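You operate a simulated robot arm through the tools that you are given. There is no shell and no other tool. Be economical: measure what you need, move in short steps, check, and stop when the job is done.

You are at the controls of a simulated robot arm. One attempt, no reset.

JOB
Take the white tape roll on the far cone board and put it away on the fourth shelf from the bottom of the stock rack. Push the top wall side drawer shut. Put the orange lint brush on the repair bench away on the cone bench. Close the aisle side cupboard door. Close the wall side cupboard door. Open the low wall side drawer. The order is free.

The check looks at the end state, three seconds after you hand in, the way a careful person would. Anything else that was tipped, shoved, dropped, spilled or broken makes it a failure.

ROBOT AND FRAMES
A 7-joint arm with a fingered hand on a trunk, on a base that drives. Base frame: it is fixed to the floor where the robot stands at the start and does not move with it; the origin is under the middle of the robot, x ahead of it, y to its left, z up. Lengths are in mm, angles in rad, forces in N, time in s.
With the tool pointing down near the work surface it reaches from about 140 to 720 mm from the robot's upright axis, wherever it stands. Its first joint turns from -2.897 to 2.897 rad. Places, roughly: aisle side cupboard door [-2900, -600, 1400]; cone bench [-2400, 2400, 800]; fourth shelf of the stock rack [-1500, 2300, 1300]; low wall side drawer [-900, -200, 700]; orange lint brush (8x5x8 cm) [-2000, 300, 900]; top wall side drawer [-800, -200, 800]; wall side cupboard door [-3000, -1000, 1400]; white tape roll (5x5x12 cm) [800, -200, 1200]. Payload 4 kg.
Tool frame: the origin (TCP) lies between the finger pads and is the grasp point; the fingertips stand 28 mm ahead of it; z points along the fingers, y is the line along which they close. Largest opening 168 mm; the body of the gripper starts 79 mm behind the TCP. The gripper is a hand of 4 fingers: y runs from the thumb to the fingers, the wrist lies at [0, 0, -249] in the tool frame.
Orientation is that of the tool frame in the base frame, as [roll, pitch, yaw] about the fixed x, y, z axes, in that order (R = Rz(yaw) Ry(pitch) Rx(roll)). With the fingers straight down and closing along the base's y, the tool's x points along the base's -x, its y along +y and its z along -z.

CONTROLS
- The arm moves only by the tool jog_arm. Its argument "commands" is a list that holds one entry, the list of rows, each a list of 6 numbers: the shift along the tool's x, y, z in units of 25 mm (1.0 is 25 mm), then the turn, a rotation vector about the tool's x, y, z in units of 5 degrees (1.0 is 5 degrees). In form: [[[tx, ty, tz, rx, ry, rz], ...]]. A call has 1 to 12 rows; each row shifts and turns the commanded pose from where the row before left it, along the tool's axes as they then stand. A call with a number of a shift or a turn outside -1 to 1 is refused whole. A row lasts 0.2 s, in which the tool goes at most 50 mm and 0.15 rad; a call with a longer step from one row to the next is refused whole. Where a pose cannot be reached the arm comes as near as it can. A force on the tool above 40 N (or 10 N above the force at the start of the call, whichever is more), or a blocked arm, ends the call early, and 0.2 s more pass. In this call time passes only in rows, and 0.2 s behind the last. It gives the time, the measured TCP pose, the force on the tool (base axes), the opening and the grip force at its end, in the units of the frame above (readings bear some noise), with the torque about the TCP (base axes, N m) and any sound that the robot's microphone picked up.
- Cameras (640 x 400 px; columns grow to the right, rows downward): "scene" is now at [-33.2, 118.9, 1421]; the picture's right is [-0.90, -0.44, -0.00], its down [-0.37, 0.76, -0.53] and it looks along [0.24, -0.48, -0.85] (base axes); focal length 214 px, centre (320, 200). "wrist" rides on the gripper at [60, -60, -110] in the tool frame; the picture's right is [0.71, 0.71, 0.00], its down [-0.56, 0.56, -0.61] and it looks along [-0.43, 0.43, 0.79] (tool axes); focal length 265 px, centre (320, 200).
- capture(camera): a new picture of that camera. No time passes.
- slide_trunk(by): slides the trunk up (or, below 0, down) by that many mm; the arm and the scene camera ride with it, the base frame stays. It gives what a move gives, with no picture.
- base_move(legs): drives the robot by 1 to 6 legs, each [ahead, turn to the left] in mm and rad, along the robot's own axes; the way and the turn of a leg run together, so that a leg with both is an arc; at most 1500 mm and 3.142 rad a leg. The arm and the cameras ride along, it lands a little off, and it stops where it bumps. It gives what a move gives.
- finger_targets(finger1, finger2, finger3, thumb_bend): sets how far each is bent, from 0 (flat) to 1 (curled in); at 0.3 the hand is open as for a grip, at 0.7 the pads meet at the TCP. One left out holds its place. A second passes; each finger stops where it meets its share of the squeeze, and holds until it gets a number again. It is the only way to open and close the hand. It gives what a move gives, with no picture; readings hold the bend of each and the force on the fingers (four entries, about 0 where the hand has none), thumb and palm.
- head_to(pan, tilt): turns the head with the scene camera to pan (to the left, within 2.705 rad either way) and tilt (down, from -0.506 to 1.204), counted from straight ahead of the robot. It gives what a move gives.
- probe_pixels(camera, pixels): there is no depth. For up to 12 entries [column, row, z] of the newest picture of that camera ("zoom" is the newest enlarged one), the place [x, y] in the base frame at which the ray of that pixel passes the height z, good to about 2 mm, but the place of the scene camera against the robot may be out by one fixed shift of up to 25 mm in any direction. No time passes.
- close_up(camera, box): a new picture of the part [left, top, right, bottom] of that camera's present view, enlarged. No time passes.
- hand_in(): hands the job in; it is judged then, once.

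Keep the steps short. Do not move on a guess: measure, check each grasp and each placing, and mend mistakes. In all there are 110 turns and 90 pictures (those below and enlarged ones count). Leave the gripper open and the arm clear of the work at the hand-in unless told otherwise, and finish with a single line.

The tools are called after "Call:" by a JSON object that holds its "fn" and its "kwargs". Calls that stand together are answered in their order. jog_arm: Moves the arm, as the interface text tells. Its arguments: {"type":"object","properties":{"commands":{"type":"array","items":{"type":"array","items":{"type":"array","items":{"type":"number"}}}}},"required":["commands"]} The other tools are called the same way: slide_trunk (by) slides the trunk up or down; finger_targets (finger1, finger2, finger3, thumb_bend) moves the fingers one by one; base_move (legs) drives the base; head_to (pan, tilt) turns the head that bears the scene camera; capture (camera) takes a picture; probe_pixels (camera, pixels) gives the place at which the rays of pixels pass given heights; close_up (camera, box) takes an enlarged picture of a part of a camera's view; hand_in () hands the job in.

At the start:

```text
time_s: 0.0
eef_pos: [-377.3, -202.6, 1000.6]
tcp_rot: [3.141, -0.001, -3.141]
wrist_force: [0.0, 0.4, -0.1]
torque: [0.03, 0.01, 0.01]
grip_width: 167.9
grip_force: 0.1
shape: jaw
bend: [0.3, 0.3, 0.3, 0.3]
finger forces: [0.0, 0.1, 0.0, 0.0, 0.1, 0.0]
trunk travel left (down, up): [-456.0, 134.0]
robot x, y, heading: [-4.2, -0.6, 0.003]
head pan, tilt: [-1.114, 1.007]
```

scene: 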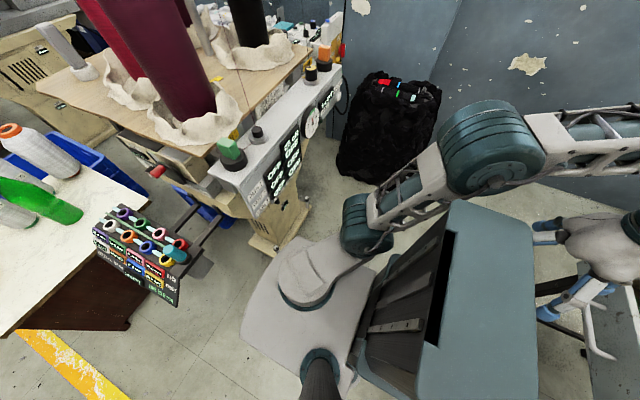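
wrist: 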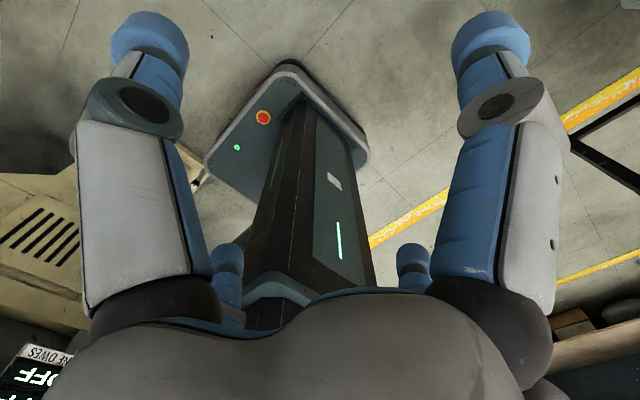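

I'll look around first, beginning straight ahead, where the cone board and the white tape roll should be.

Call:
{"fn": "head_to", "kwargs": {"pan": -0.2, "tilt": 0.4}}

Call:
{"fn": "capture", "kwargs": {"camera": "scene"}}

Call:
{"fn": "head_to", "kwargs": {"pan": 2.7, "tilt": 0.4}}

Call:
{"fn": "capture", "kwargs": {"camera": "scene"}}

Call:
{"fn": "head_to", "kwargs": {"pan": -2.7, "tilt": 0.4}}

Call:
{"fn": "capture", "kwargs": {"camera": "scene"}}

Call:
{"fn": "head_to", "kwargs": {"pan": 1.5, "tilt": 0.4}}

Call:
{"fn": "capture", "kwargs": {"camera": "scene"}}

```text
time_s: 1.2
eef_pos: [-377.3, -200.5, 999.0]
tcp_rot: [3.141, 0.0, -3.141]
wrist_force: [0.1, 0.2, -0.1]
torque: [0.01, 0.01, 0.0]
grip_width: 167.8
grip_force: 0.0
shape: jaw
bend: [0.3, 0.3, 0.3, 0.3]
finger forces: [0.1, 0.0, 0.1, 0.0, 0.0, 0.1]
trunk travel left (down, up): [-456.0, 134.0]
robot x, y, heading: [-0.8, -0.0, 0.002]
head pan, tilt: [-0.201, 0.4]
```

```text
87 pictures are left
```

scene: 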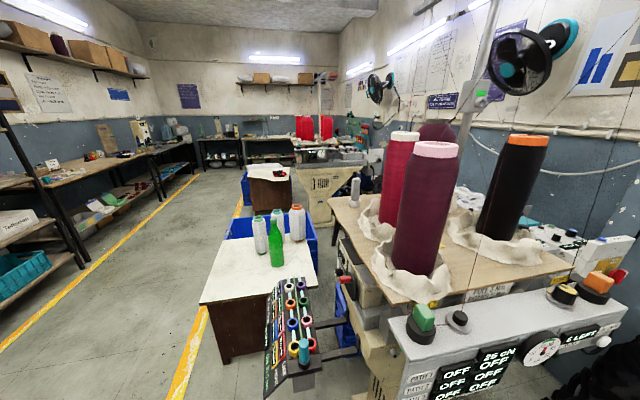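

```text
time_s: 3.7
eef_pos: [-376.3, -201.5, 999.5]
tcp_rot: [-3.141, 0.0, 3.141]
wrist_force: [-0.1, -0.4, 1.2]
torque: [-0.02, -0.01, 0.0]
grip_width: 167.9
grip_force: 0.0
shape: jaw
bend: [0.3, 0.3, 0.3, 0.3]
finger forces: [0.0, 0.0, 0.0, 0.1, 0.0, 0.1]
trunk travel left (down, up): [-456.0, 134.0]
robot x, y, heading: [-3.1, -1.9, 0.004]
head pan, tilt: [2.7, 0.4]
```

```text
86 pictures are left
```

scene: 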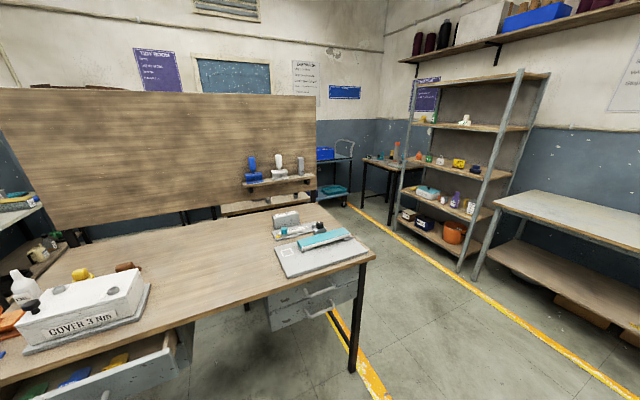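

```text
time_s: 7.9
eef_pos: [-376.4, -201.8, 1000.2]
tcp_rot: [3.141, 0.0, -3.141]
wrist_force: [0.3, 0.2, -0.1]
torque: [0.01, 0.0, 0.02]
grip_width: 167.7
grip_force: 0.1
shape: jaw
bend: [0.3, 0.3, 0.3, 0.3]
finger forces: [0.0, 0.1, 0.0, 0.0, 0.0, 0.0]
trunk travel left (down, up): [-456.0, 134.0]
robot x, y, heading: [-0.8, -1.9, -0.006]
head pan, tilt: [-2.7, 0.4]
```

```text
85 pictures are left
```

scene: 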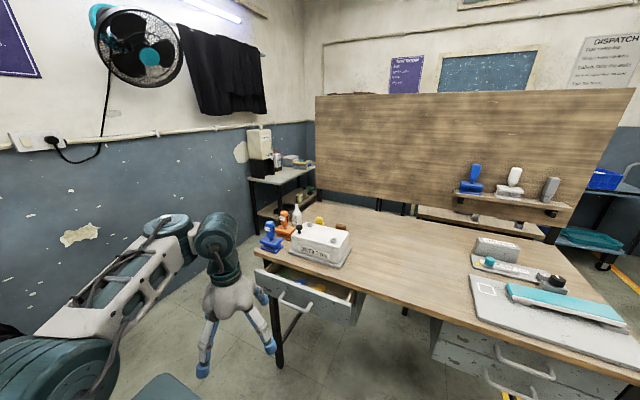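

```text
time_s: 11.3
eef_pos: [-377.4, -201.3, 1000.7]
tcp_rot: [-3.141, -0.002, 3.141]
wrist_force: [-0.4, -0.6, -0.4]
torque: [-0.03, -0.02, 0.0]
grip_width: 168.1
grip_force: 0.0
shape: jaw
bend: [0.3, 0.3, 0.3, 0.3]
finger forces: [0.0, 0.0, 0.0, 0.0, 0.1, 0.1]
trunk travel left (down, up): [-456.0, 134.0]
robot x, y, heading: [2.6, 0.6, 0.0]
head pan, tilt: [1.499, 0.4]
```

```text
84 pictures are left
```

scene: 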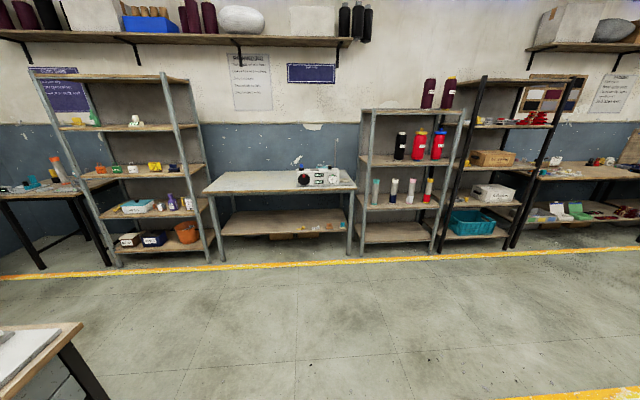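

Rack, bench and desk are found. Next I look closer at the suspected tape roll at about (355,190) and at the desk side.

Call:
{"fn": "head_to", "kwargs": {"pan": -0.25, "tilt": 0.5}}

Call:
{"fn": "close_up", "kwargs": {"camera": "scene", "box": [220, 80, 540, 280]}}

Call:
{"fn": "head_to", "kwargs": {"pan": -2.7, "tilt": 0.8}}

Call:
{"fn": "capture", "kwargs": {"camera": "scene"}}

```text
time_s: 13.1
eef_pos: [-375.9, -201.6, 1001.1]
tcp_rot: [-3.141, -0.001, 3.141]
wrist_force: [-0.4, -0.4, -0.7]
torque: [-0.03, -0.03, 0.01]
grip_width: 168.2
grip_force: 0.0
shape: jaw
bend: [0.3, 0.3, 0.3, 0.3]
finger forces: [0.1, 0.1, 0.1, 0.0, 0.1, 0.0]
trunk travel left (down, up): [-456.0, 134.0]
robot x, y, heading: [-3.8, -1.1, 0.005]
head pan, tilt: [-0.25, 0.499]
```

```text
2.00 times, centred on (380, 180) of scene
```

zoom: 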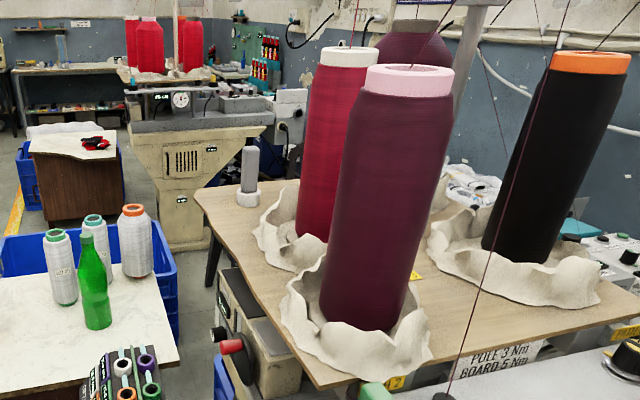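

```text
time_s: 15.3
eef_pos: [-376.2, -201.5, 999.6]
tcp_rot: [3.141, 0.0, -3.141]
wrist_force: [-0.3, -0.3, -0.5]
torque: [0.03, -0.02, -0.01]
grip_width: 168.0
grip_force: 0.1
shape: jaw
bend: [0.3, 0.3, 0.3, 0.3]
finger forces: [0.0, 0.0, 0.0, 0.0, 0.1, 0.0]
trunk travel left (down, up): [-456.0, 134.0]
robot x, y, heading: [1.9, -0.4, 0.002]
head pan, tilt: [-2.7, 0.799]
```

```text
82 pictures are left
```

scene: 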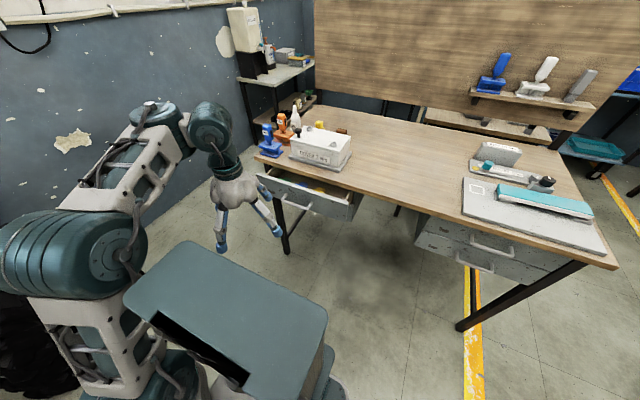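

I'll look straight at the tape roll from a closer zoom and probe its place at several heights.

Call:
{"fn": "head_to", "kwargs": {"pan": -0.2, "tilt": 0.35}}

Call:
{"fn": "close_up", "kwargs": {"camera": "scene", "box": [300, 150, 460, 250]}}

Call:
{"fn": "probe_pixels", "kwargs": {"camera": "zoom", "pixels": [[224, 220, 1130], [224, 220, 1080], [224, 220, 1180], [60, 190, 1130], [60, 190, 1080], [60, 190, 1180]]}}

```text
time_s: 17.6
eef_pos: [-376.9, -201.4, 1000.6]
tcp_rot: [-3.141, 0.001, -3.141]
wrist_force: [-0.7, 0.7, -0.4]
torque: [-0.01, 0.02, -0.02]
grip_width: 167.8
grip_force: 0.0
shape: jaw
bend: [0.3, 0.3, 0.3, 0.3]
finger forces: [0.1, 0.0, 0.0, 0.0, 0.0, 0.0]
trunk travel left (down, up): [-456.0, 134.0]
robot x, y, heading: [4.3, 0.4, 0.001]
head pan, tilt: [-0.201, 0.351]
```

```text
4.00 times, centred on (380, 200) of scene
```

zoom: 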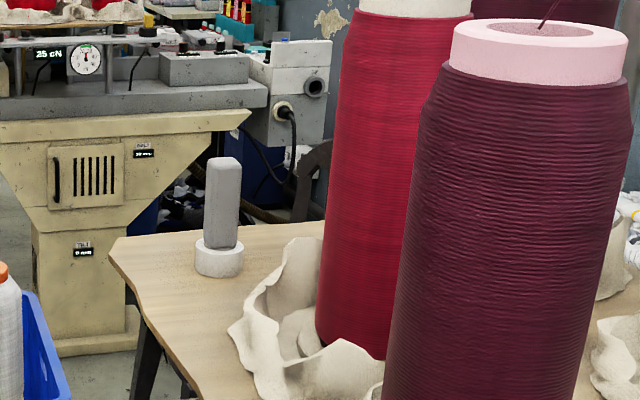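

```text
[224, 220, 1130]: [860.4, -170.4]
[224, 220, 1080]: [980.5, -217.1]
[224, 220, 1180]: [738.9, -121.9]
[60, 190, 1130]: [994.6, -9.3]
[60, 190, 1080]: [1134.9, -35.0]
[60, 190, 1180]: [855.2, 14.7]
```

I need to know the free space round the robot before turning it. I look down ahead-left and behind-left.

Call:
{"fn": "head_to", "kwargs": {"pan": 0.2, "tilt": 1.0}}

Call:
{"fn": "capture", "kwargs": {"camera": "scene"}}

Call:
{"fn": "probe_pixels", "kwargs": {"camera": "scene", "pixels": [[320, 200, 0], [320, 390, 0], [320, 20, 0], [520, 200, 0], [120, 200, 0], [460, 100, 0]]}}

Call:
{"fn": "head_to", "kwargs": {"pan": 2.4, "tilt": 1.0}}

Call:
{"fn": "capture", "kwargs": {"camera": "scene"}}

Call:
{"fn": "probe_pixels", "kwargs": {"camera": "scene", "pixels": [[320, 200, 0], [320, 390, 0], [320, 20, 880], [520, 200, 0], [120, 200, 880], [180, 300, 880]]}}

```text
time_s: 18.6
eef_pos: [-377.1, -202.5, 1000.5]
tcp_rot: [-3.141, 0.001, 3.141]
wrist_force: [0.2, 0.0, -0.2]
torque: [0.02, -0.04, 0.01]
grip_width: 167.8
grip_force: 0.0
shape: jaw
bend: [0.3, 0.3, 0.3, 0.3]
finger forces: [0.1, 0.0, 0.0, 0.0, 0.0, 0.0]
trunk travel left (down, up): [-456.0, 134.0]
robot x, y, heading: [-0.5, 1.7, -0.002]
head pan, tilt: [0.201, 1.0]
```

```text
80 pictures are left
```

scene: 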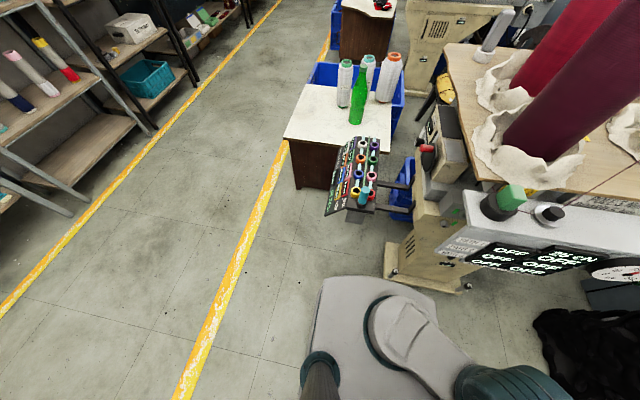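

```text
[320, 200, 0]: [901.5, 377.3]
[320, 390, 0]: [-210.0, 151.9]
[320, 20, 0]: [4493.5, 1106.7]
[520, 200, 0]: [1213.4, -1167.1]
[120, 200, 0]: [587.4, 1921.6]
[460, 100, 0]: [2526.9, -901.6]
```

```text
time_s: 20.7
eef_pos: [-376.4, -201.8, 1000.2]
tcp_rot: [-3.141, -0.001, 3.141]
wrist_force: [-0.4, 0.5, 0.6]
torque: [0.01, 0.0, 0.02]
grip_width: 167.8
grip_force: 0.1
shape: jaw
bend: [0.3, 0.3, 0.3, 0.3]
finger forces: [0.0, 0.1, 0.1, 0.0, 0.1, 0.0]
trunk travel left (down, up): [-456.0, 134.0]
robot x, y, heading: [-1.5, -2.8, 0.003]
head pan, tilt: [2.4, 1.0]
```

```text
79 pictures are left
```

scene: 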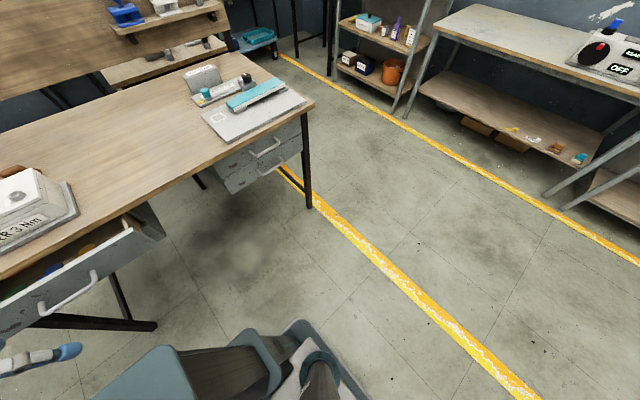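

```text
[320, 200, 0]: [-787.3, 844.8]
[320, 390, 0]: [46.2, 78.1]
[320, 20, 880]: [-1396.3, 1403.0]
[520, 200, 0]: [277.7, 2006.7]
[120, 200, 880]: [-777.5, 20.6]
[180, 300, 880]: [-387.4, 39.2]
```

The aisle side is free. Now I zoom on the wall side drawers to measure them.

Call:
{"fn": "head_to", "kwargs": {"pan": -2.7, "tilt": 0.8}}

Call:
{"fn": "close_up", "kwargs": {"camera": "scene", "box": [200, 120, 400, 245]}}

Call:
{"fn": "capture", "kwargs": {"camera": "wrist"}}

```text
time_s: 24.7
eef_pos: [-376.4, -200.4, 1000.9]
tcp_rot: [3.141, 0.0, 3.141]
wrist_force: [0.4, -0.7, -0.3]
torque: [-0.02, -0.01, 0.0]
grip_width: 168.1
grip_force: 0.1
shape: jaw
bend: [0.3, 0.3, 0.3, 0.3]
finger forces: [0.0, 0.0, 0.0, 0.1, 0.1, 0.0]
trunk travel left (down, up): [-456.0, 134.0]
robot x, y, heading: [-4.0, -0.5, 0.0]
head pan, tilt: [-2.7, 0.799]
```

```text
3.20 times, centred on (300, 182) of scene
```

zoom: 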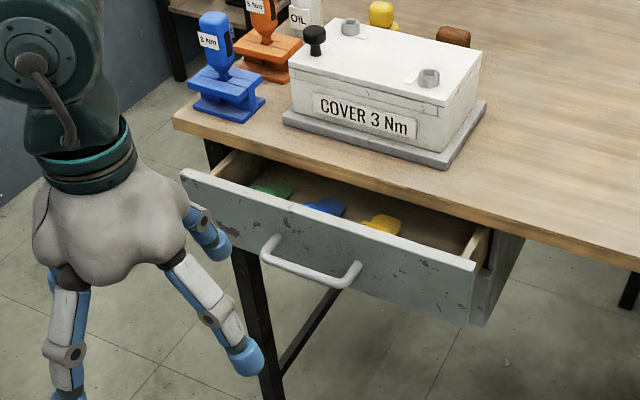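

```text
77 pictures are left
```

wrist: 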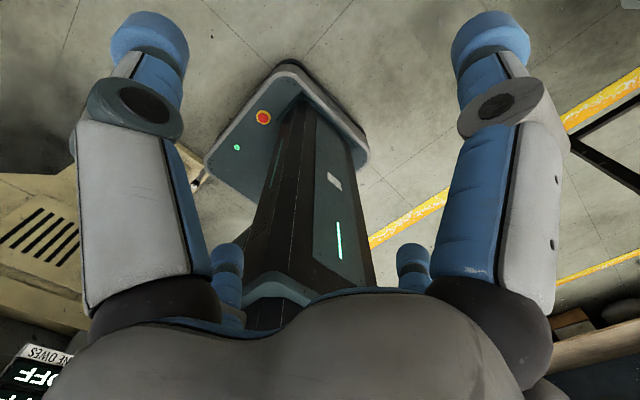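

I probe the drawer's upper edge, handle and the desk edge at their likely heights.

Call:
{"fn": "probe_pixels", "kwargs": {"camera": "zoom", "pixels": [[180, 172, 830], [475, 268, 830], [310, 275, 790], [310, 275, 770], [173, 122, 880], [636, 268, 880], [270, 250, 790], [355, 275, 790], [475, 325, 730]]}}

Call:
{"fn": "finger_targets", "kwargs": {"finger1": 0.7}}

Call:
{"fn": "capture", "kwargs": {"camera": "wrist"}}

```text
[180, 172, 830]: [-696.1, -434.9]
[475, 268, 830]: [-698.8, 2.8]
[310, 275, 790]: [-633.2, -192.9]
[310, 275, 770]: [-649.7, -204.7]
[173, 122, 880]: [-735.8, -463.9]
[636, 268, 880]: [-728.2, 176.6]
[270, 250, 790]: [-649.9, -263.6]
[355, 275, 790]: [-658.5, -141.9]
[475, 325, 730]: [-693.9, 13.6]
```

```text
time_s: 25.7
eef_pos: [-376.5, -201.8, 1000.4]
tcp_rot: [-3.141, 0.0, 3.141]
wrist_force: [-0.2, 0.1, 0.1]
torque: [0.01, -0.04, 0.01]
grip_width: 79.2
grip_force: 0.0
shape: fingers
bend: [0.7, 0.3, 0.3, 0.3]
finger forces: [0.1, 0.1, 0.1, 0.0, 0.0, 0.0]
trunk travel left (down, up): [-456.0, 134.0]
robot x, y, heading: [3.2, 3.3, -0.0]
head pan, tilt: [-2.7, 0.799]
```

```text
76 pictures are left
```

wrist: 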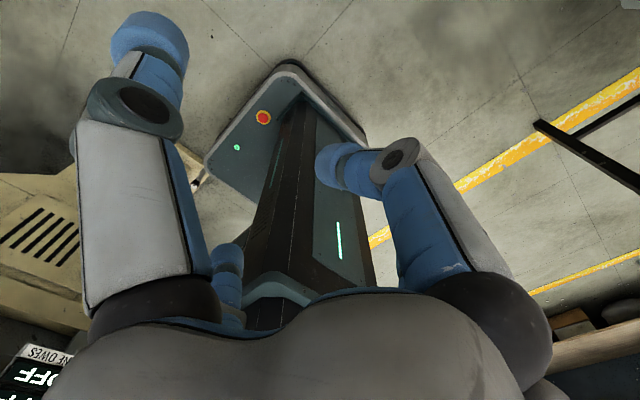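

Finger 1 sits on the tool's +x side. The open drawer's front is at x≈-697 with its handle at about (-640, -203, 785). I rotate the hand about its wrist to point at the desk (-x), in two calls.

Call:
{"fn": "jog_arm", "kwargs": {"commands": [[[0.868, 0, -0.038, 0, 1, 0], [0.868, 0, -0.038, 0, 1, 0], [0.868, 0, -0.038, 0, 1, 0], [0.868, 0, -0.038, 0, 1, 0], [0.868, 0, -0.038, 0, 1, 0], [0.868, 0, -0.038, 0, 1, 0], [0.868, 0, -0.038, 0, 1, 0], [0.868, 0, -0.038, 0, 1, 0], [0.868, 0, -0.038, 0, 1, 0]]]}}

Call:
{"fn": "finger_targets", "kwargs": {"finger1": 0.7, "finger2": 0.7, "finger3": 0.7, "thumb_bend": 0.7}}

```text
time_s: 27.7
eef_pos: [-549.4, -199.9, 1070.7]
tcp_rot: [3.141, -0.785, -3.141]
wrist_force: [0.1, -0.2, -0.3]
torque: [0.02, 0.01, 0.01]
grip_width: 79.0
grip_force: 0.1
shape: fingers
bend: [0.7, 0.3, 0.3, 0.3]
finger forces: [0.0, 0.1, 0.0, 0.0, 0.0, 0.0]
out of reach, approached as far as the arm can: row 8
trunk travel left (down, up): [-456.0, 134.0]
robot x, y, heading: [5.1, 1.9, 0.001]
head pan, tilt: [-2.7, 0.799]
```

```text
time_s: 28.7
eef_pos: [-550.4, -199.0, 1071.5]
tcp_rot: [-3.141, -0.784, -3.14]
wrist_force: [0.4, -0.4, 0.8]
torque: [0.02, 0.05, 0.01]
grip_width: 1.2
grip_force: 0.0
shape: fingers
bend: [0.7, 0.68, 0.69, 0.68]
finger forces: [0.0, 0.0, 0.0, 0.0, 0.0, 0.1]
trunk travel left (down, up): [-456.0, 134.0]
robot x, y, heading: [-0.9, 0.8, 0.003]
head pan, tilt: [-2.7, 0.799]
```

Call:
{"fn": "jog_arm", "kwargs": {"commands": [[[0.868, 0, -0.038, 0, 1, 0], [0.868, 0, -0.038, 0, 1, 0], [0.868, 0, -0.038, 0, 1, 0], [0.868, 0, -0.038, 0, 1, 0], [0.868, 0, -0.038, 0, 1, 0], [0.868, 0, -0.038, 0, 1, 0], [0.868, 0, -0.038, 0, 1, 0], [0.868, 0, -0.038, 0, 1, 0], [0.868, 0, -0.038, 0, 1, 0]]]}}

Call:
{"fn": "capture", "kwargs": {"camera": "scene"}}

```text
time_s: 30.7
eef_pos: [-623.8, -201.1, 1247.7]
tcp_rot: [-0.049, -1.569, 0.051]
wrist_force: [-0.3, -0.9, -0.2]
torque: [-0.01, 0.01, -0.03]
grip_width: 1.2
grip_force: 0.0
shape: fingers
bend: [0.7, 0.68, 0.69, 0.68]
finger forces: [0.0, 0.0, 0.0, 0.0, 0.0, 0.0]
trunk travel left (down, up): [-456.0, 134.0]
robot x, y, heading: [-0.2, 1.3, 0.003]
head pan, tilt: [-2.7, 0.799]
```

```text
75 pictures are left
```

scene: 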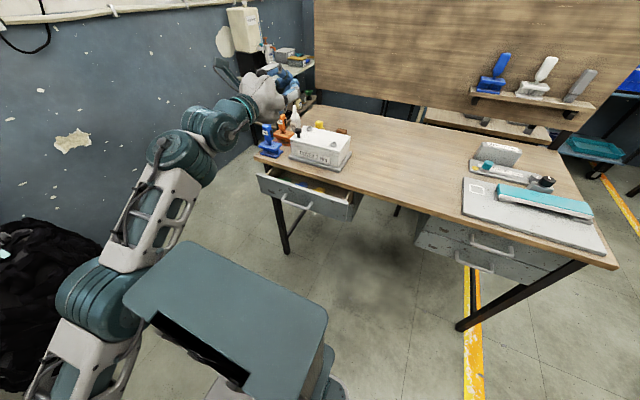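

The hand now points at the desk. I draw it back 75 mm so it clears the handle, then lower the trunk to bring it to drawer height.

Call:
{"fn": "jog_arm", "kwargs": {"commands": [[[0, 0, -1, 0, 0, 0], [0, 0, -1, 0, 0, 0], [0, 0, -1, 0, 0, 0]]]}}

Call:
{"fn": "slide_trunk", "kwargs": {"by": -440}}

Call:
{"fn": "capture", "kwargs": {"camera": "scene"}}

Call:
{"fn": "capture", "kwargs": {"camera": "wrist"}}

```text
time_s: 31.5
eef_pos: [-560.0, -199.1, 1242.6]
tcp_rot: [2.67, -1.563, -2.676]
wrist_force: [0.0, 0.2, -0.5]
torque: [0.05, 0.0, 0.0]
grip_width: 1.0
grip_force: 0.1
shape: fingers
bend: [0.7, 0.68, 0.69, 0.68]
finger forces: [0.0, 0.0, 0.0, 0.1, 0.1, 0.0]
trunk travel left (down, up): [-456.0, 134.0]
robot x, y, heading: [-1.8, 2.3, -0.004]
head pan, tilt: [-2.7, 0.799]
```

```text
refused: -440 is not a number from -400 to 400
```

```text
74 pictures are left
```

scene: 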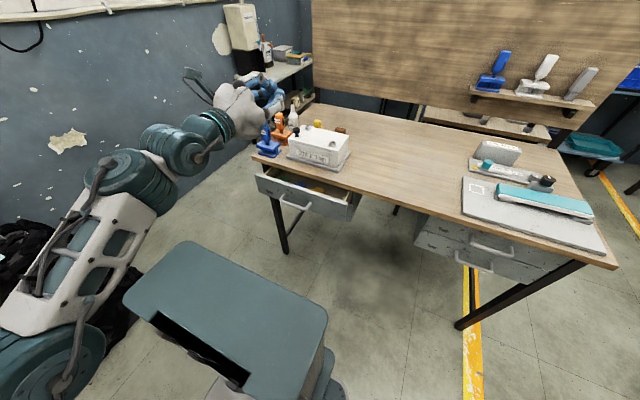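

```text
73 pictures are left
```

wrist: 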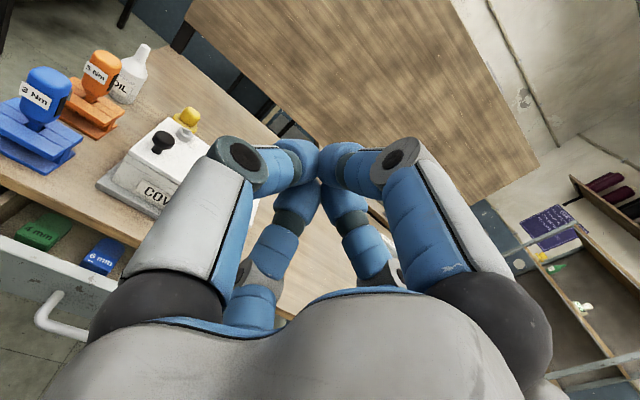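

Call:
{"fn": "slide_trunk", "kwargs": {"by": -400}}

Call:
{"fn": "slide_trunk", "kwargs": {"by": -54}}

Call:
{"fn": "close_up", "kwargs": {"camera": "scene", "box": [160, 60, 480, 260]}}

Call:
{"fn": "capture", "kwargs": {"camera": "wrist"}}

```text
time_s: 35.3
eef_pos: [-549.0, -200.3, 847.3]
tcp_rot: [-1.206, -1.57, 1.207]
wrist_force: [-0.3, -1.0, 0.5]
torque: [0.0, -0.02, 0.01]
grip_width: 1.1
grip_force: 0.1
shape: fingers
bend: [0.7, 0.68, 0.69, 0.68]
finger forces: [0.0, 0.0, 0.0, 0.0, 0.0, 0.1]
trunk travel left (down, up): [-56.0, 534.0]
robot x, y, heading: [0.4, 0.7, -0.001]
head pan, tilt: [-2.7, 0.799]
```

```text
time_s: 36.3
eef_pos: [-549.5, -200.6, 792.7]
tcp_rot: [1.281, -1.569, -1.279]
wrist_force: [0.0, 1.1, 0.3]
torque: [-0.03, -0.04, -0.03]
grip_width: 1.1
grip_force: 0.1
shape: fingers
bend: [0.7, 0.68, 0.69, 0.68]
finger forces: [0.0, 0.0, 0.0, 0.0, 0.0, 0.1]
trunk travel left (down, up): [-2.0, 588.0]
robot x, y, heading: [2.0, 0.7, 0.004]
head pan, tilt: [-2.7, 0.799]
```

```text
2.00 times, centred on (320, 160) of scene
```

zoom: 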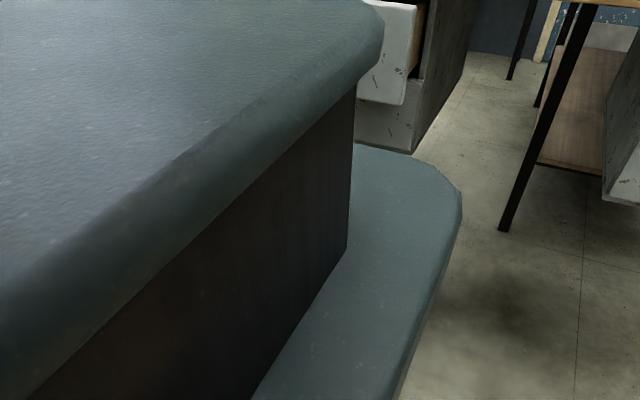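

```text
71 pictures are left
```

wrist: 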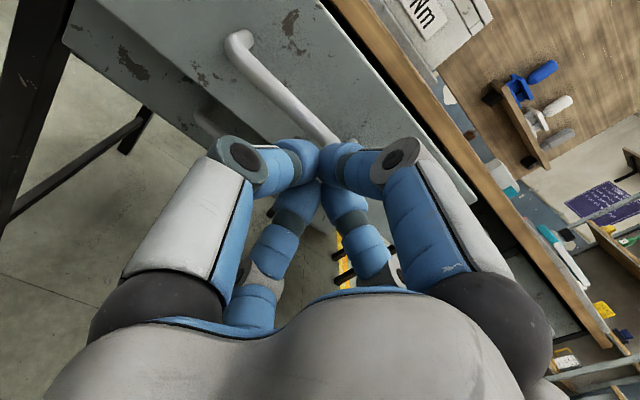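

The wrist view shows the drawer front and handle straight ahead of the closed fingers. I push forward 125 mm and watch the force.

Call:
{"fn": "jog_arm", "kwargs": {"commands": [[[0, 0, 1, 0, 0, 0], [0, 0, 1, 0, 0, 0], [0, 0, 0.6, 0, 0, 0], [0, 0, 0.6, 0, 0, 0], [0, 0, 0.6, 0, 0, 0], [0, 0, 0.6, 0, 0, 0], [0, 0, 0.6, 0, 0, 0]]]}}

Call:
{"fn": "capture", "kwargs": {"camera": "wrist"}}

```text
time_s: 37.9
eef_pos: [-675.0, -199.5, 791.5]
tcp_rot: [2.894, -1.57, -2.895]
wrist_force: [0.4, -0.4, -0.7]
torque: [0.0, -0.02, -0.01]
grip_width: 1.4
grip_force: 0.0
shape: fingers
bend: [0.7, 0.68, 0.69, 0.69]
finger forces: [0.1, 0.0, 0.0, 0.0, 0.0, 0.0]
trunk travel left (down, up): [-2.0, 588.0]
robot x, y, heading: [-1.9, 3.1, 0.003]
head pan, tilt: [-2.7, 0.799]
```

```text
70 pictures are left
```

wrist: 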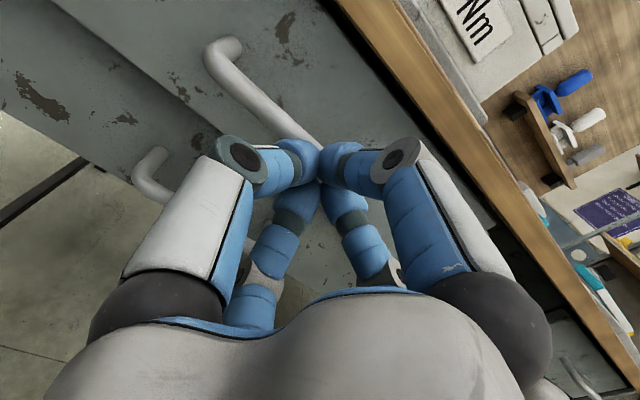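

Call:
{"fn": "jog_arm", "kwargs": {"commands": [[[0, 0, 0.6, 0, 0, 0], [0, 0, 0.6, 0, 0, 0], [0, 0, 0.6, 0, 0, 0], [0, 0, 0.6, 0, 0, 0]]]}}

Call:
{"fn": "capture", "kwargs": {"camera": "wrist"}}

```text
time_s: 38.4
eef_pos: [-692.9, -202.5, 793.7]
tcp_rot: [-2.627, -1.568, 2.628]
wrist_force: [23.9, 3.8, -3.5]
torque: [0.06, -0.03, -0.12]
grip_width: 0.2
grip_force: 16.3
shape: fingers
bend: [0.69, 0.71, 0.69, 0.69]
finger forces: [0.0, 15.9, 0.0, 0.0, 17.2, 0.0]
trunk travel left (down, up): [-2.0, 588.0]
robot x, y, heading: [4.2, 0.9, 0.002]
head pan, tilt: [-2.7, 0.799]
stopped in row 2: the force on the tool passed its limit (the readings are from after the stop); the commanded pose is now the measured one
```

```text
69 pictures are left
```

wrist: 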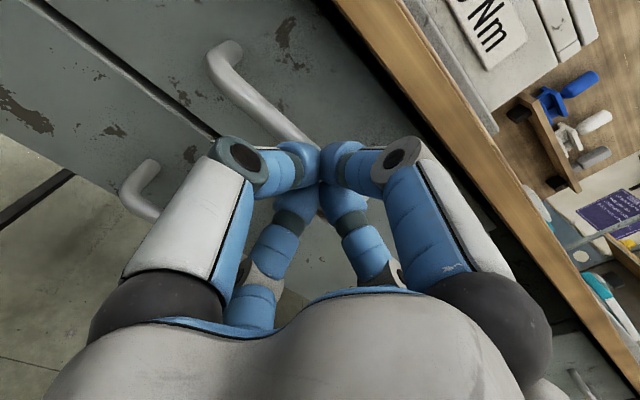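

The force rose at the end and the top drawer looks flush with the low one. I push once more gently to confirm it's at its stop.

Call:
{"fn": "jog_arm", "kwargs": {"commands": [[[0, 0, 0.4, 0, 0, 0], [0, 0, 0.4, 0, 0, 0]]]}}

Call:
{"fn": "close_up", "kwargs": {"camera": "wrist", "box": [0, 0, 320, 200]}}

```text
time_s: 38.7
eef_pos: [-691.7, -203.0, 793.1]
tcp_rot: [-2.682, -1.564, 2.677]
wrist_force: [27.2, 4.1, -4.0]
torque: [0.02, -0.12, -0.14]
grip_width: 0.0
grip_force: 18.2
shape: fingers
bend: [0.69, 0.71, 0.69, 0.69]
finger forces: [0.0, 17.5, 0.0, 0.0, 18.7, 0.0]
trunk travel left (down, up): [-2.0, 588.0]
robot x, y, heading: [-0.9, 2.7, 0.003]
head pan, tilt: [-2.7, 0.799]
stopped in row 1: the force on the tool passed its limit (the readings are from after the stop); the commanded pose is now the measured one
```

```text
2.00 times, centred on (160, 100) of wrist
```

zoom: 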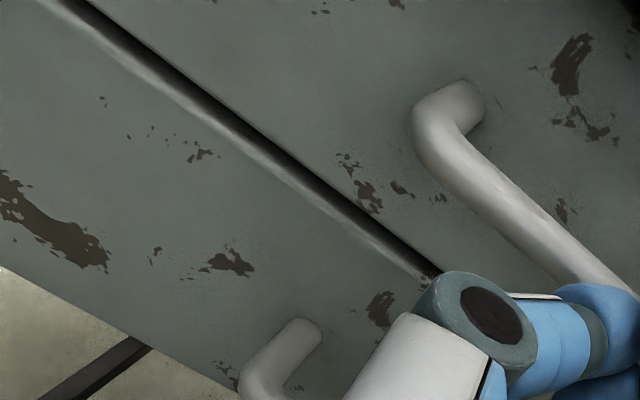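

The top drawer is shut and flush. I probe the two handles' left ends in the wrist picture to get the low handle's height.

Call:
{"fn": "capture", "kwargs": {"camera": "wrist"}}

Call:
{"fn": "probe_pixels", "kwargs": {"camera": "wrist", "pixels": [[215, 60, 793], [215, 60, 785], [215, 60, 800], [130, 190, 700], [130, 190, 680], [130, 190, 660], [130, 190, 640]]}}

```text
67 pictures are left
```

wrist: 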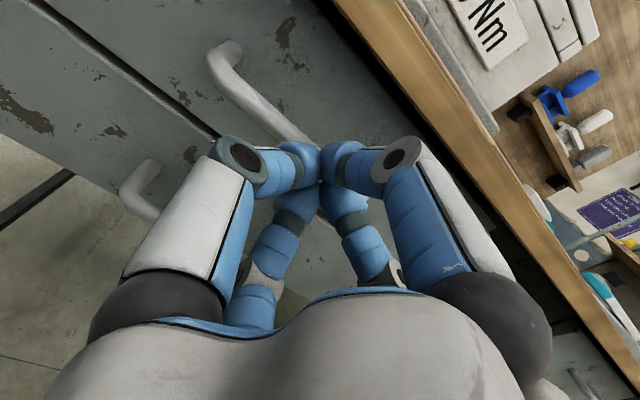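

```text
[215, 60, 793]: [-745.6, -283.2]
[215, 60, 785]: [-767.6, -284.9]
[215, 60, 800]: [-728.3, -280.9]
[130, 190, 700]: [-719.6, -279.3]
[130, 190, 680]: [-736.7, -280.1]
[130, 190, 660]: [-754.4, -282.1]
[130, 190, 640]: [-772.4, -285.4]
```

Bar plane is near x≈-727; the top bar is at z≈798 and the low bar at z≈694. I back off 100 mm, go down 99 mm, then set fingers 1/3 half open and flatten the side ones.

Call:
{"fn": "jog_arm", "kwargs": {"commands": [[[0, 0, -1, 0, 0, 0], [0, 0, -1, 0, 0, 0], [0, 0, -1, 0, 0, 0], [0, 0, -1, 0, 0, 0], [-1, 0, 0, 0, 0, 0], [-1, 0, 0, 0, 0, 0], [-1, 0, 0, 0, 0, 0], [-1, 0, 0, 0, 0, 0]]]}}

Call:
{"fn": "finger_targets", "kwargs": {"finger1": 0.48, "finger2": 0.0, "finger3": 0.48, "thumb_bend": 0.0}}

Call:
{"fn": "capture", "kwargs": {"camera": "wrist"}}

```text
time_s: 40.5
eef_pos: [-593.4, -203.1, 692.5]
tcp_rot: [-2.878, -1.564, 2.877]
wrist_force: [0.4, 0.0, -0.2]
torque: [0.0, -0.01, 0.0]
grip_width: 1.4
grip_force: 0.1
shape: fingers
bend: [0.69, 0.69, 0.69, 0.69]
finger forces: [0.0, 0.1, 0.1, 0.0, 0.0, 0.1]
trunk travel left (down, up): [-2.0, 588.0]
robot x, y, heading: [1.2, -0.4, 0.002]
head pan, tilt: [-2.7, 0.799]
```

```text
time_s: 41.5
eef_pos: [-593.6, -202.3, 693.1]
tcp_rot: [-2.926, -1.562, 2.925]
wrist_force: [0.9, -0.2, 0.0]
torque: [0.01, -0.01, 0.0]
grip_width: 125.6
grip_force: 0.1
shape: fingers
bend: [0.48, 0.0, 0.48, 0.0]
finger forces: [0.0, 0.1, 0.1, 0.0, 0.0, 0.0]
trunk travel left (down, up): [-2.0, 588.0]
robot x, y, heading: [2.8, 0.3, 0.004]
head pan, tilt: [-2.7, 0.799]
```

```text
66 pictures are left
```

wrist: 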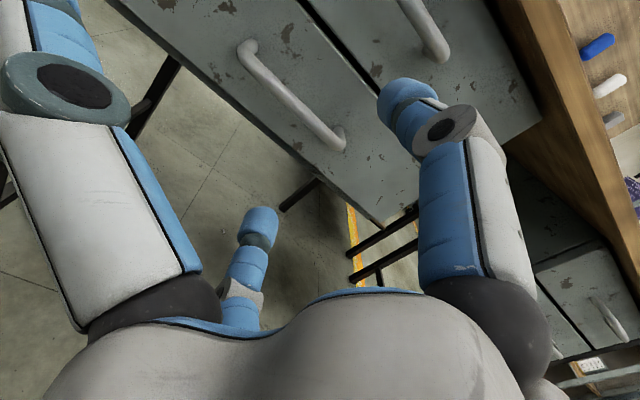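

The bar appears about 8 mm lower and 30 mm further to -y than the hand. I correct that and advance 125 mm onto it.

Call:
{"fn": "jog_arm", "kwargs": {"commands": [[[-0.32, -0.8, 0, 0, 0, 0], [0, 0, 1, 0, 0, 0], [0, 0, 1, 0, 0, 0], [0, 0, 1, 0, 0, 0], [0, 0, 1, 0, 0, 0], [0, 0, 0.8, 0, 0, 0]]]}}

Call:
{"fn": "capture", "kwargs": {"camera": "wrist"}}

```text
time_s: 42.9
eef_pos: [-714.9, -222.8, 683.6]
tcp_rot: [-2.923, -1.564, 2.921]
wrist_force: [-0.1, -0.6, 0.2]
torque: [0.05, -0.07, -0.04]
grip_width: 125.7
grip_force: 0.0
shape: fingers
bend: [0.48, 0.0, 0.48, 0.0]
finger forces: [0.1, 0.0, 0.0, 0.1, 0.0, 0.0]
trunk travel left (down, up): [-2.0, 588.0]
robot x, y, heading: [1.9, -1.2, -0.003]
head pan, tilt: [-2.7, 0.799]
```

```text
65 pictures are left
```

wrist: 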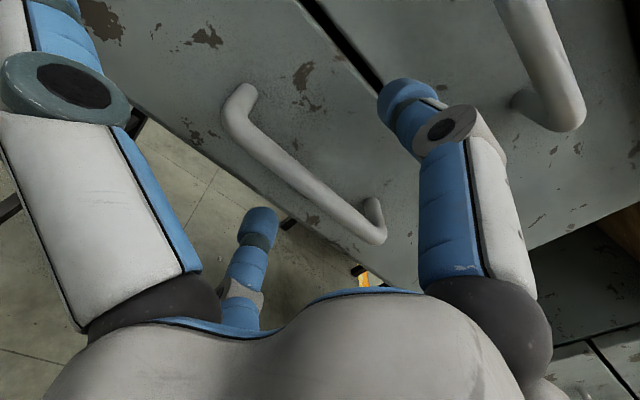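

The bar runs through (320,190), almost at the TCP. I advance 8 mm more and close fingers 1 and 3 on it.

Call:
{"fn": "jog_arm", "kwargs": {"commands": [[[0, 0, 0.35, 0, 0, 0]]]}}

Call:
{"fn": "finger_targets", "kwargs": {"finger1": 0.75, "finger3": 0.75}}

Call:
{"fn": "capture", "kwargs": {"camera": "wrist"}}

```text
time_s: 43.3
eef_pos: [-722.3, -222.9, 684.2]
tcp_rot: [-2.911, -1.563, 2.91]
wrist_force: [-0.5, -0.2, -1.1]
torque: [-0.01, 0.03, 0.01]
grip_width: 126.0
grip_force: 0.0
shape: fingers
bend: [0.48, 0.0, 0.48, 0.0]
finger forces: [0.1, 0.0, 0.0, 0.0, 0.0, 0.1]
trunk travel left (down, up): [-2.0, 588.0]
robot x, y, heading: [0.6, 3.4, -0.001]
head pan, tilt: [-2.7, 0.799]
```

```text
time_s: 44.3
eef_pos: [-722.7, -222.4, 682.8]
tcp_rot: [-2.985, -1.562, 2.986]
wrist_force: [0.0, -0.2, -3.7]
torque: [0.0, -0.02, -0.02]
grip_width: 112.3
grip_force: 3.4
shape: fingers
bend: [0.74, 0.0, 0.73, 0.0]
finger forces: [0.0, 0.0, 6.4, 0.0, 0.1, 0.0]
trunk travel left (down, up): [-2.0, 588.0]
robot x, y, heading: [1.4, 1.7, 0.005]
head pan, tilt: [-2.7, 0.799]
```

```text
64 pictures are left
```

wrist: 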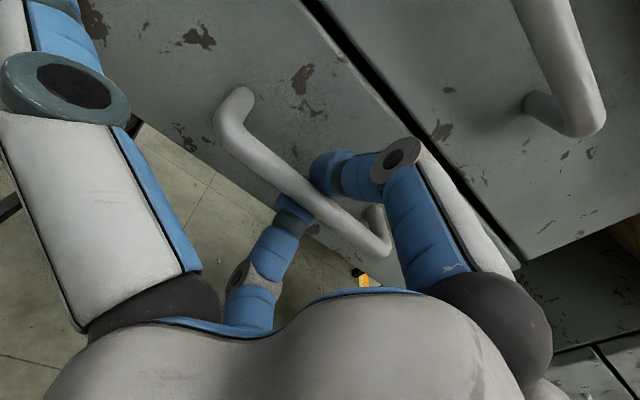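

The two fingers close round the bar. I pull back 75 mm.

Call:
{"fn": "jog_arm", "kwargs": {"commands": [[[0, 0, -0.6, 0, 0, 0], [0, 0, -0.6, 0, 0, 0], [0, 0, -0.6, 0, 0, 0], [0, 0, -0.6, 0, 0, 0], [0, 0, -0.6, 0, 0, 0]]]}}

Call:
{"fn": "capture", "kwargs": {"camera": "wrist"}}

```text
time_s: 45.5
eef_pos: [-647.9, -223.1, 684.5]
tcp_rot: [-2.902, -1.562, 2.902]
wrist_force: [-0.1, 0.6, -6.1]
torque: [0.0, -0.05, -0.04]
grip_width: 112.4
grip_force: 3.3
shape: fingers
bend: [0.74, 0.0, 0.73, 0.0]
finger forces: [0.1, 0.0, 6.6, 0.0, 0.1, 0.1]
trunk travel left (down, up): [-2.0, 588.0]
robot x, y, heading: [1.1, 0.7, 0.001]
head pan, tilt: [-2.7, 0.799]
```

```text
63 pictures are left
```

wrist: 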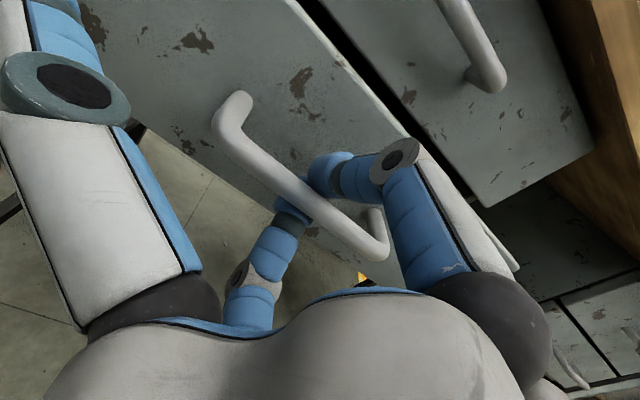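

The low drawer is coming along. I pull on, another 150 mm.

Call:
{"fn": "jog_arm", "kwargs": {"commands": [[[0, 0, -0.75, 0, 0, 0], [0, 0, -0.75, 0, 0, 0], [0, 0, -0.75, 0, 0, 0], [0, 0, -0.75, 0, 0, 0], [0, 0, -0.75, 0, 0, 0], [0, 0, -0.75, 0, 0, 0], [0, 0, -0.75, 0, 0, 0], [0, 0, -0.75, 0, 0, 0]]]}}

Call:
{"fn": "capture", "kwargs": {"camera": "wrist"}}

```text
time_s: 47.3
eef_pos: [-496.9, -223.4, 685.1]
tcp_rot: [-2.914, -1.561, 2.915]
wrist_force: [0.3, -0.7, -3.8]
torque: [-0.02, -0.04, 0.03]
grip_width: 112.3
grip_force: 3.6
shape: fingers
bend: [0.74, 0.0, 0.73, 0.0]
finger forces: [0.0, 0.0, 6.7, 0.0, 0.1, 0.0]
trunk travel left (down, up): [-2.0, 588.0]
robot x, y, heading: [3.1, -0.1, 0.004]
head pan, tilt: [-2.7, 0.799]
```

```text
62 pictures are left
```

wrist: 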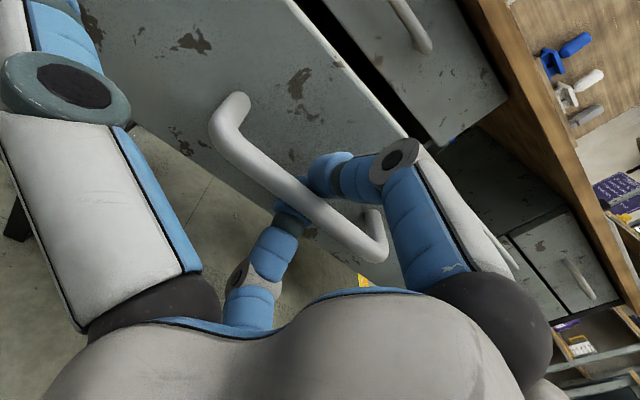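

Call:
{"fn": "jog_arm", "kwargs": {"commands": [[[0, 0, -0.6, 0, 0, 0], [0, 0, -0.6, 0, 0, 0], [0, 0, -0.6, 0, 0, 0], [0, 0, -0.6, 0, 0, 0]]]}}

Call:
{"fn": "finger_targets", "kwargs": {"finger1": 0.4, "finger3": 0.4}}

Call:
{"fn": "capture", "kwargs": {"camera": "wrist"}}

```text
time_s: 48.3
eef_pos: [-437.8, -222.8, 685.0]
tcp_rot: [-2.96, -1.563, 2.955]
wrist_force: [-9.4, 0.3, -2.8]
torque: [0.05, -0.02, -0.01]
grip_width: 112.5
grip_force: 6.2
shape: fingers
bend: [0.73, 0.0, 0.65, 0.0]
finger forces: [3.4, 0.1, 8.2, 0.0, 0.0, 0.1]
trunk travel left (down, up): [-2.0, 588.0]
robot x, y, heading: [-1.0, -0.7, -0.002]
head pan, tilt: [-2.7, 0.799]
```

```text
time_s: 49.3
eef_pos: [-438.7, -223.5, 686.4]
tcp_rot: [-2.918, -1.564, 2.916]
wrist_force: [-0.1, 0.2, 0.5]
torque: [-0.01, 0.04, 0.01]
grip_width: 132.9
grip_force: 0.1
shape: fingers
bend: [0.4, 0.0, 0.4, 0.0]
finger forces: [0.0, 0.1, 0.0, 0.0, 0.0, 0.0]
trunk travel left (down, up): [-2.0, 588.0]
robot x, y, heading: [-0.1, 0.9, 0.003]
head pan, tilt: [-2.7, 0.799]
```

```text
61 pictures are left
```

wrist: 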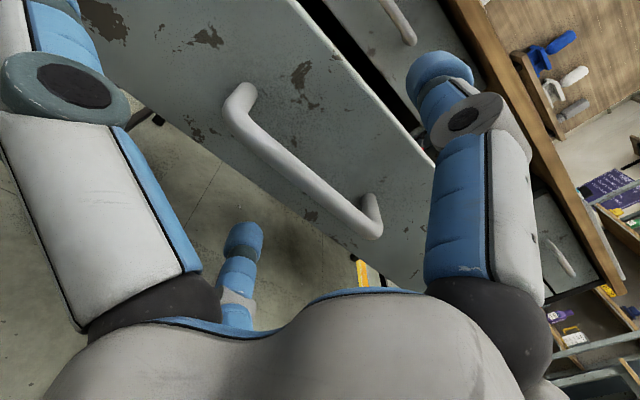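

The drawer reached its stop, open by about 285 mm, and the bar is released. I retract 40 mm from it, keeping to small steps.

Call:
{"fn": "jog_arm", "kwargs": {"commands": [[[0, 0, -0.6, 0, 0, 0], [0, 0, -0.6, 0, 0, 0], [0, 0, -0.6, 0, 0, 0]]]}}

Call:
{"fn": "slide_trunk", "kwargs": {"by": 400}}

Call:
{"fn": "head_to", "kwargs": {"pan": -2.7, "tilt": 1.1}}

Call:
{"fn": "capture", "kwargs": {"camera": "scene"}}

```text
time_s: 50.1
eef_pos: [-392.4, -223.2, 686.3]
tcp_rot: [-2.913, -1.562, 2.913]
wrist_force: [-0.4, -0.5, 0.7]
torque: [0.01, -0.01, -0.02]
grip_width: 132.9
grip_force: 0.1
shape: fingers
bend: [0.4, 0.0, 0.4, 0.0]
finger forces: [0.1, 0.0, 0.1, 0.1, 0.1, 0.0]
trunk travel left (down, up): [-2.0, 588.0]
robot x, y, heading: [0.9, 1.0, 0.003]
head pan, tilt: [-2.7, 0.799]
```

```text
time_s: 54.1
eef_pos: [-391.4, -221.9, 1054.3]
tcp_rot: [-2.761, -1.565, 2.759]
wrist_force: [0.6, -0.3, 0.7]
torque: [-0.01, -0.01, 0.0]
grip_width: 133.2
grip_force: 0.2
shape: fingers
bend: [0.4, 0.0, 0.4, 0.0]
finger forces: [0.0, 0.0, 0.0, 0.1, 0.0, 0.0]
trunk travel left (down, up): [-369.0, 221.0]
robot x, y, heading: [2.0, 3.1, 0.003]
head pan, tilt: [-2.7, 0.799]
stopped: the arm was blocked; the commanded pose is now the measured one
```

```text
time_s: 54.9
eef_pos: [-391.5, -221.2, 1053.2]
tcp_rot: [-2.93, -1.565, 2.926]
wrist_force: [-0.1, -0.4, -0.4]
torque: [-0.01, -0.01, 0.0]
grip_width: 133.2
grip_force: 0.0
shape: fingers
bend: [0.4, 0.0, 0.4, 0.0]
finger forces: [0.0, 0.0, 0.0, 0.0, 0.0, 0.0]
trunk travel left (down, up): [-369.0, 221.0]
robot x, y, heading: [-1.2, 0.4, -0.003]
head pan, tilt: [-2.7, 1.1]
```

```text
60 pictures are left
```

scene: 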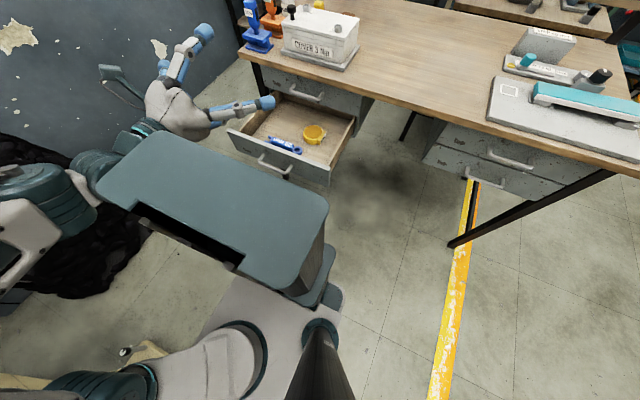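

The arm is close to the robot's own tower box. I check the tower's rear corner against the open drawer before turning.

Call:
{"fn": "probe_pixels", "kwargs": {"camera": "scene", "pixels": [[327, 200, 850], [130, 135, 850], [327, 200, 750], [130, 135, 750], [330, 170, 740], [230, 130, 740], [340, 290, 200], [260, 165, 690], [290, 170, 690]]}}

Call:
{"fn": "jog_arm", "kwargs": {"commands": [[[0, 0, 1, 0, 0, 0], [0, 0, 1, 0, 0, 0], [0, 0, 1, 0, 0, 0], [0, 0, 1, 0, 0, 0]]]}}

Call:
{"fn": "slide_trunk", "kwargs": {"by": 200}}

```text
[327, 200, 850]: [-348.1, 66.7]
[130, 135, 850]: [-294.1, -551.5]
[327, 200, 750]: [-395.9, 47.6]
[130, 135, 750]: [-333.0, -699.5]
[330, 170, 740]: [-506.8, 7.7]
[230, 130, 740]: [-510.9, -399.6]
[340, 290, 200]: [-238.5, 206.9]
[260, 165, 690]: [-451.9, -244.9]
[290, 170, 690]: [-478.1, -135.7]
```

```text
time_s: 55.9
eef_pos: [-493.0, -220.2, 1054.6]
tcp_rot: [-2.874, -1.564, 2.872]
wrist_force: [-0.4, -0.2, 0.8]
torque: [-0.01, 0.03, 0.0]
grip_width: 133.3
grip_force: 0.0
shape: fingers
bend: [0.4, 0.0, 0.4, 0.0]
finger forces: [0.1, 0.0, 0.1, 0.0, 0.1, 0.1]
trunk travel left (down, up): [-369.0, 221.0]
robot x, y, heading: [0.7, 1.3, -0.001]
head pan, tilt: [-2.7, 1.1]
```

```text
time_s: 58.1
eef_pos: [-493.8, -221.2, 1253.4]
tcp_rot: [-2.9, -1.563, 2.896]
wrist_force: [-0.5, -0.4, 0.5]
torque: [0.03, 0.0, 0.04]
grip_width: 133.2
grip_force: 0.1
shape: fingers
bend: [0.4, 0.0, 0.4, 0.0]
finger forces: [0.0, 0.1, 0.0, 0.0, 0.1, 0.0]
trunk travel left (down, up): [-569.0, 21.0]
robot x, y, heading: [-4.3, -3.5, -0.002]
head pan, tilt: [-2.7, 1.1]
```

The tower's radius is about 250 mm, so turning in place is clear. I turn right a quarter (hand swings high over the desk at z 1253), then reverse into the aisle.

Call:
{"fn": "base_move", "kwargs": {"legs": [[0, -1.57], [-800, 0]]}}

Call:
{"fn": "jog_arm", "kwargs": {"commands": [[[0, -0.97, -0.44, 0.58, 0, 0], [0, -0.97, -0.44, 0.58, 0, 0], [0, -0.97, -0.44, 0.58, 0, 0], [0, -0.97, -0.44, 0.58, 0, 0], [0, -0.97, -0.44, 0.58, 0, 0], [0, -0.97, -0.44, 0.58, 0, 0], [0, -0.97, -0.44, 0.58, 0, 0], [0, -0.97, -0.44, 0.58, 0, 0], [0, -0.97, -0.44, 0.58, 0, 0], [0, -0.97, -0.44, 0.58, 0, 0], [0, -0.97, -0.44, 0.58, 0, 0], [0, -0.97, -0.44, 0.58, 0, 0]]]}}

```text
time_s: 66.2
eef_pos: [-236.2, 1286.4, 1252.9]
tcp_rot: [-2.897, -1.564, 1.332]
wrist_force: [-1.0, -0.1, -0.1]
torque: [-0.01, -0.01, 0.0]
grip_width: 132.9
grip_force: 0.1
shape: fingers
bend: [0.4, 0.0, 0.4, 0.0]
finger forces: [0.0, 0.1, 0.0, 0.1, 0.0, 0.0]
trunk travel left (down, up): [-569.0, 21.0]
robot x, y, heading: [-10.5, 794.3, -1.561]
head pan, tilt: [-2.7, 1.1]
```

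```text
time_s: 68.8
eef_pos: [-474.2, 1082.6, 1255.2]
tcp_rot: [-2.288, -1.565, 1.328]
wrist_force: [0.0, -0.6, 0.1]
torque: [0.04, 0.0, 0.0]
grip_width: 133.0
grip_force: 0.1
shape: fingers
bend: [0.4, 0.0, 0.4, 0.0]
finger forces: [0.0, 0.0, 0.1, 0.1, 0.0, 0.1]
trunk travel left (down, up): [-569.0, 21.0]
robot x, y, heading: [-12.6, 793.6, -1.564]
head pan, tilt: [-2.7, 1.1]
```

Works well. I swing the arm the same way once more, so that it points to the robot's right side.

Call:
{"fn": "jog_arm", "kwargs": {"commands": [[[0, -0.97, -0.44, 0.58, 0, 0], [0, -0.97, -0.44, 0.58, 0, 0], [0, -0.97, -0.44, 0.58, 0, 0], [0, -0.97, -0.44, 0.58, 0, 0], [0, -0.97, -0.44, 0.58, 0, 0], [0, -0.97, -0.44, 0.58, 0, 0], [0, -0.97, -0.44, 0.58, 0, 0], [0, -0.97, -0.44, 0.58, 0, 0], [0, -0.97, -0.44, 0.58, 0, 0], [0, -0.97, -0.44, 0.58, 0, 0], [0, -0.97, -0.44, 0.58, 0, 0], [0, -0.97, -0.44, 0.58, 0, 0]]]}}

Call:
{"fn": "base_move", "kwargs": {"legs": [[0, 1.571]]}}

Call:
{"fn": "head_to", "kwargs": {"pan": -0.6, "tilt": 0.7}}

Call:
{"fn": "capture", "kwargs": {"camera": "scene"}}

```text
time_s: 71.3
eef_pos: [-553.0, 777.7, 1257.4]
tcp_rot: [-1.616, -1.565, 1.263]
wrist_force: [1.1, 0.2, -0.6]
torque: [-0.01, -0.01, 0.02]
grip_width: 133.3
grip_force: 0.1
shape: fingers
bend: [0.4, 0.0, 0.4, 0.0]
finger forces: [0.1, 0.0, 0.1, 0.1, 0.0, 0.0]
trunk travel left (down, up): [-569.0, 21.0]
robot x, y, heading: [-8.8, 794.4, -1.56]
head pan, tilt: [-2.7, 1.1]
```

```text
time_s: 75.6
eef_pos: [4.5, 253.6, 1257.6]
tcp_rot: [-1.661, -1.564, 2.876]
wrist_force: [-0.2, -0.4, -0.1]
torque: [0.02, 0.03, 0.05]
grip_width: 133.0
grip_force: 0.0
shape: fingers
bend: [0.4, 0.0, 0.4, 0.0]
finger forces: [0.0, 0.1, 0.1, 0.1, 0.0, 0.0]
trunk travel left (down, up): [-569.0, 21.0]
robot x, y, heading: [-12.3, 793.9, 0.007]
head pan, tilt: [-2.7, 1.1]
```

```text
time_s: 77.6
eef_pos: [5.3, 252.2, 1257.4]
tcp_rot: [-1.669, -1.562, 2.884]
wrist_force: [0.7, -0.1, -0.3]
torque: [0.0, 0.01, -0.01]
grip_width: 133.0
grip_force: 0.1
shape: fingers
bend: [0.4, 0.0, 0.4, 0.0]
finger forces: [0.0, 0.0, 0.1, 0.0, 0.1, 0.1]
trunk travel left (down, up): [-569.0, 21.0]
robot x, y, heading: [-13.6, 792.4, 0.004]
head pan, tilt: [-0.6, 0.7]
```

```text
59 pictures are left
```

scene: 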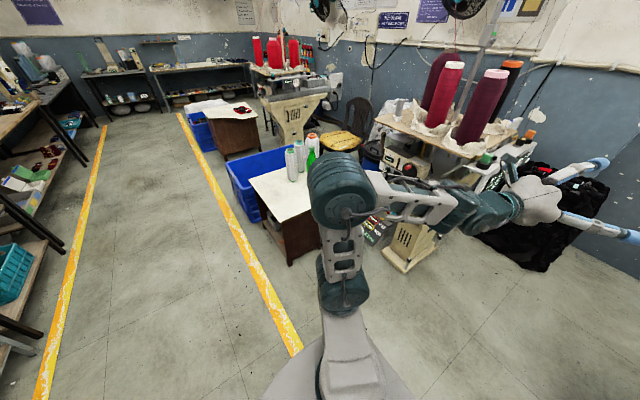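

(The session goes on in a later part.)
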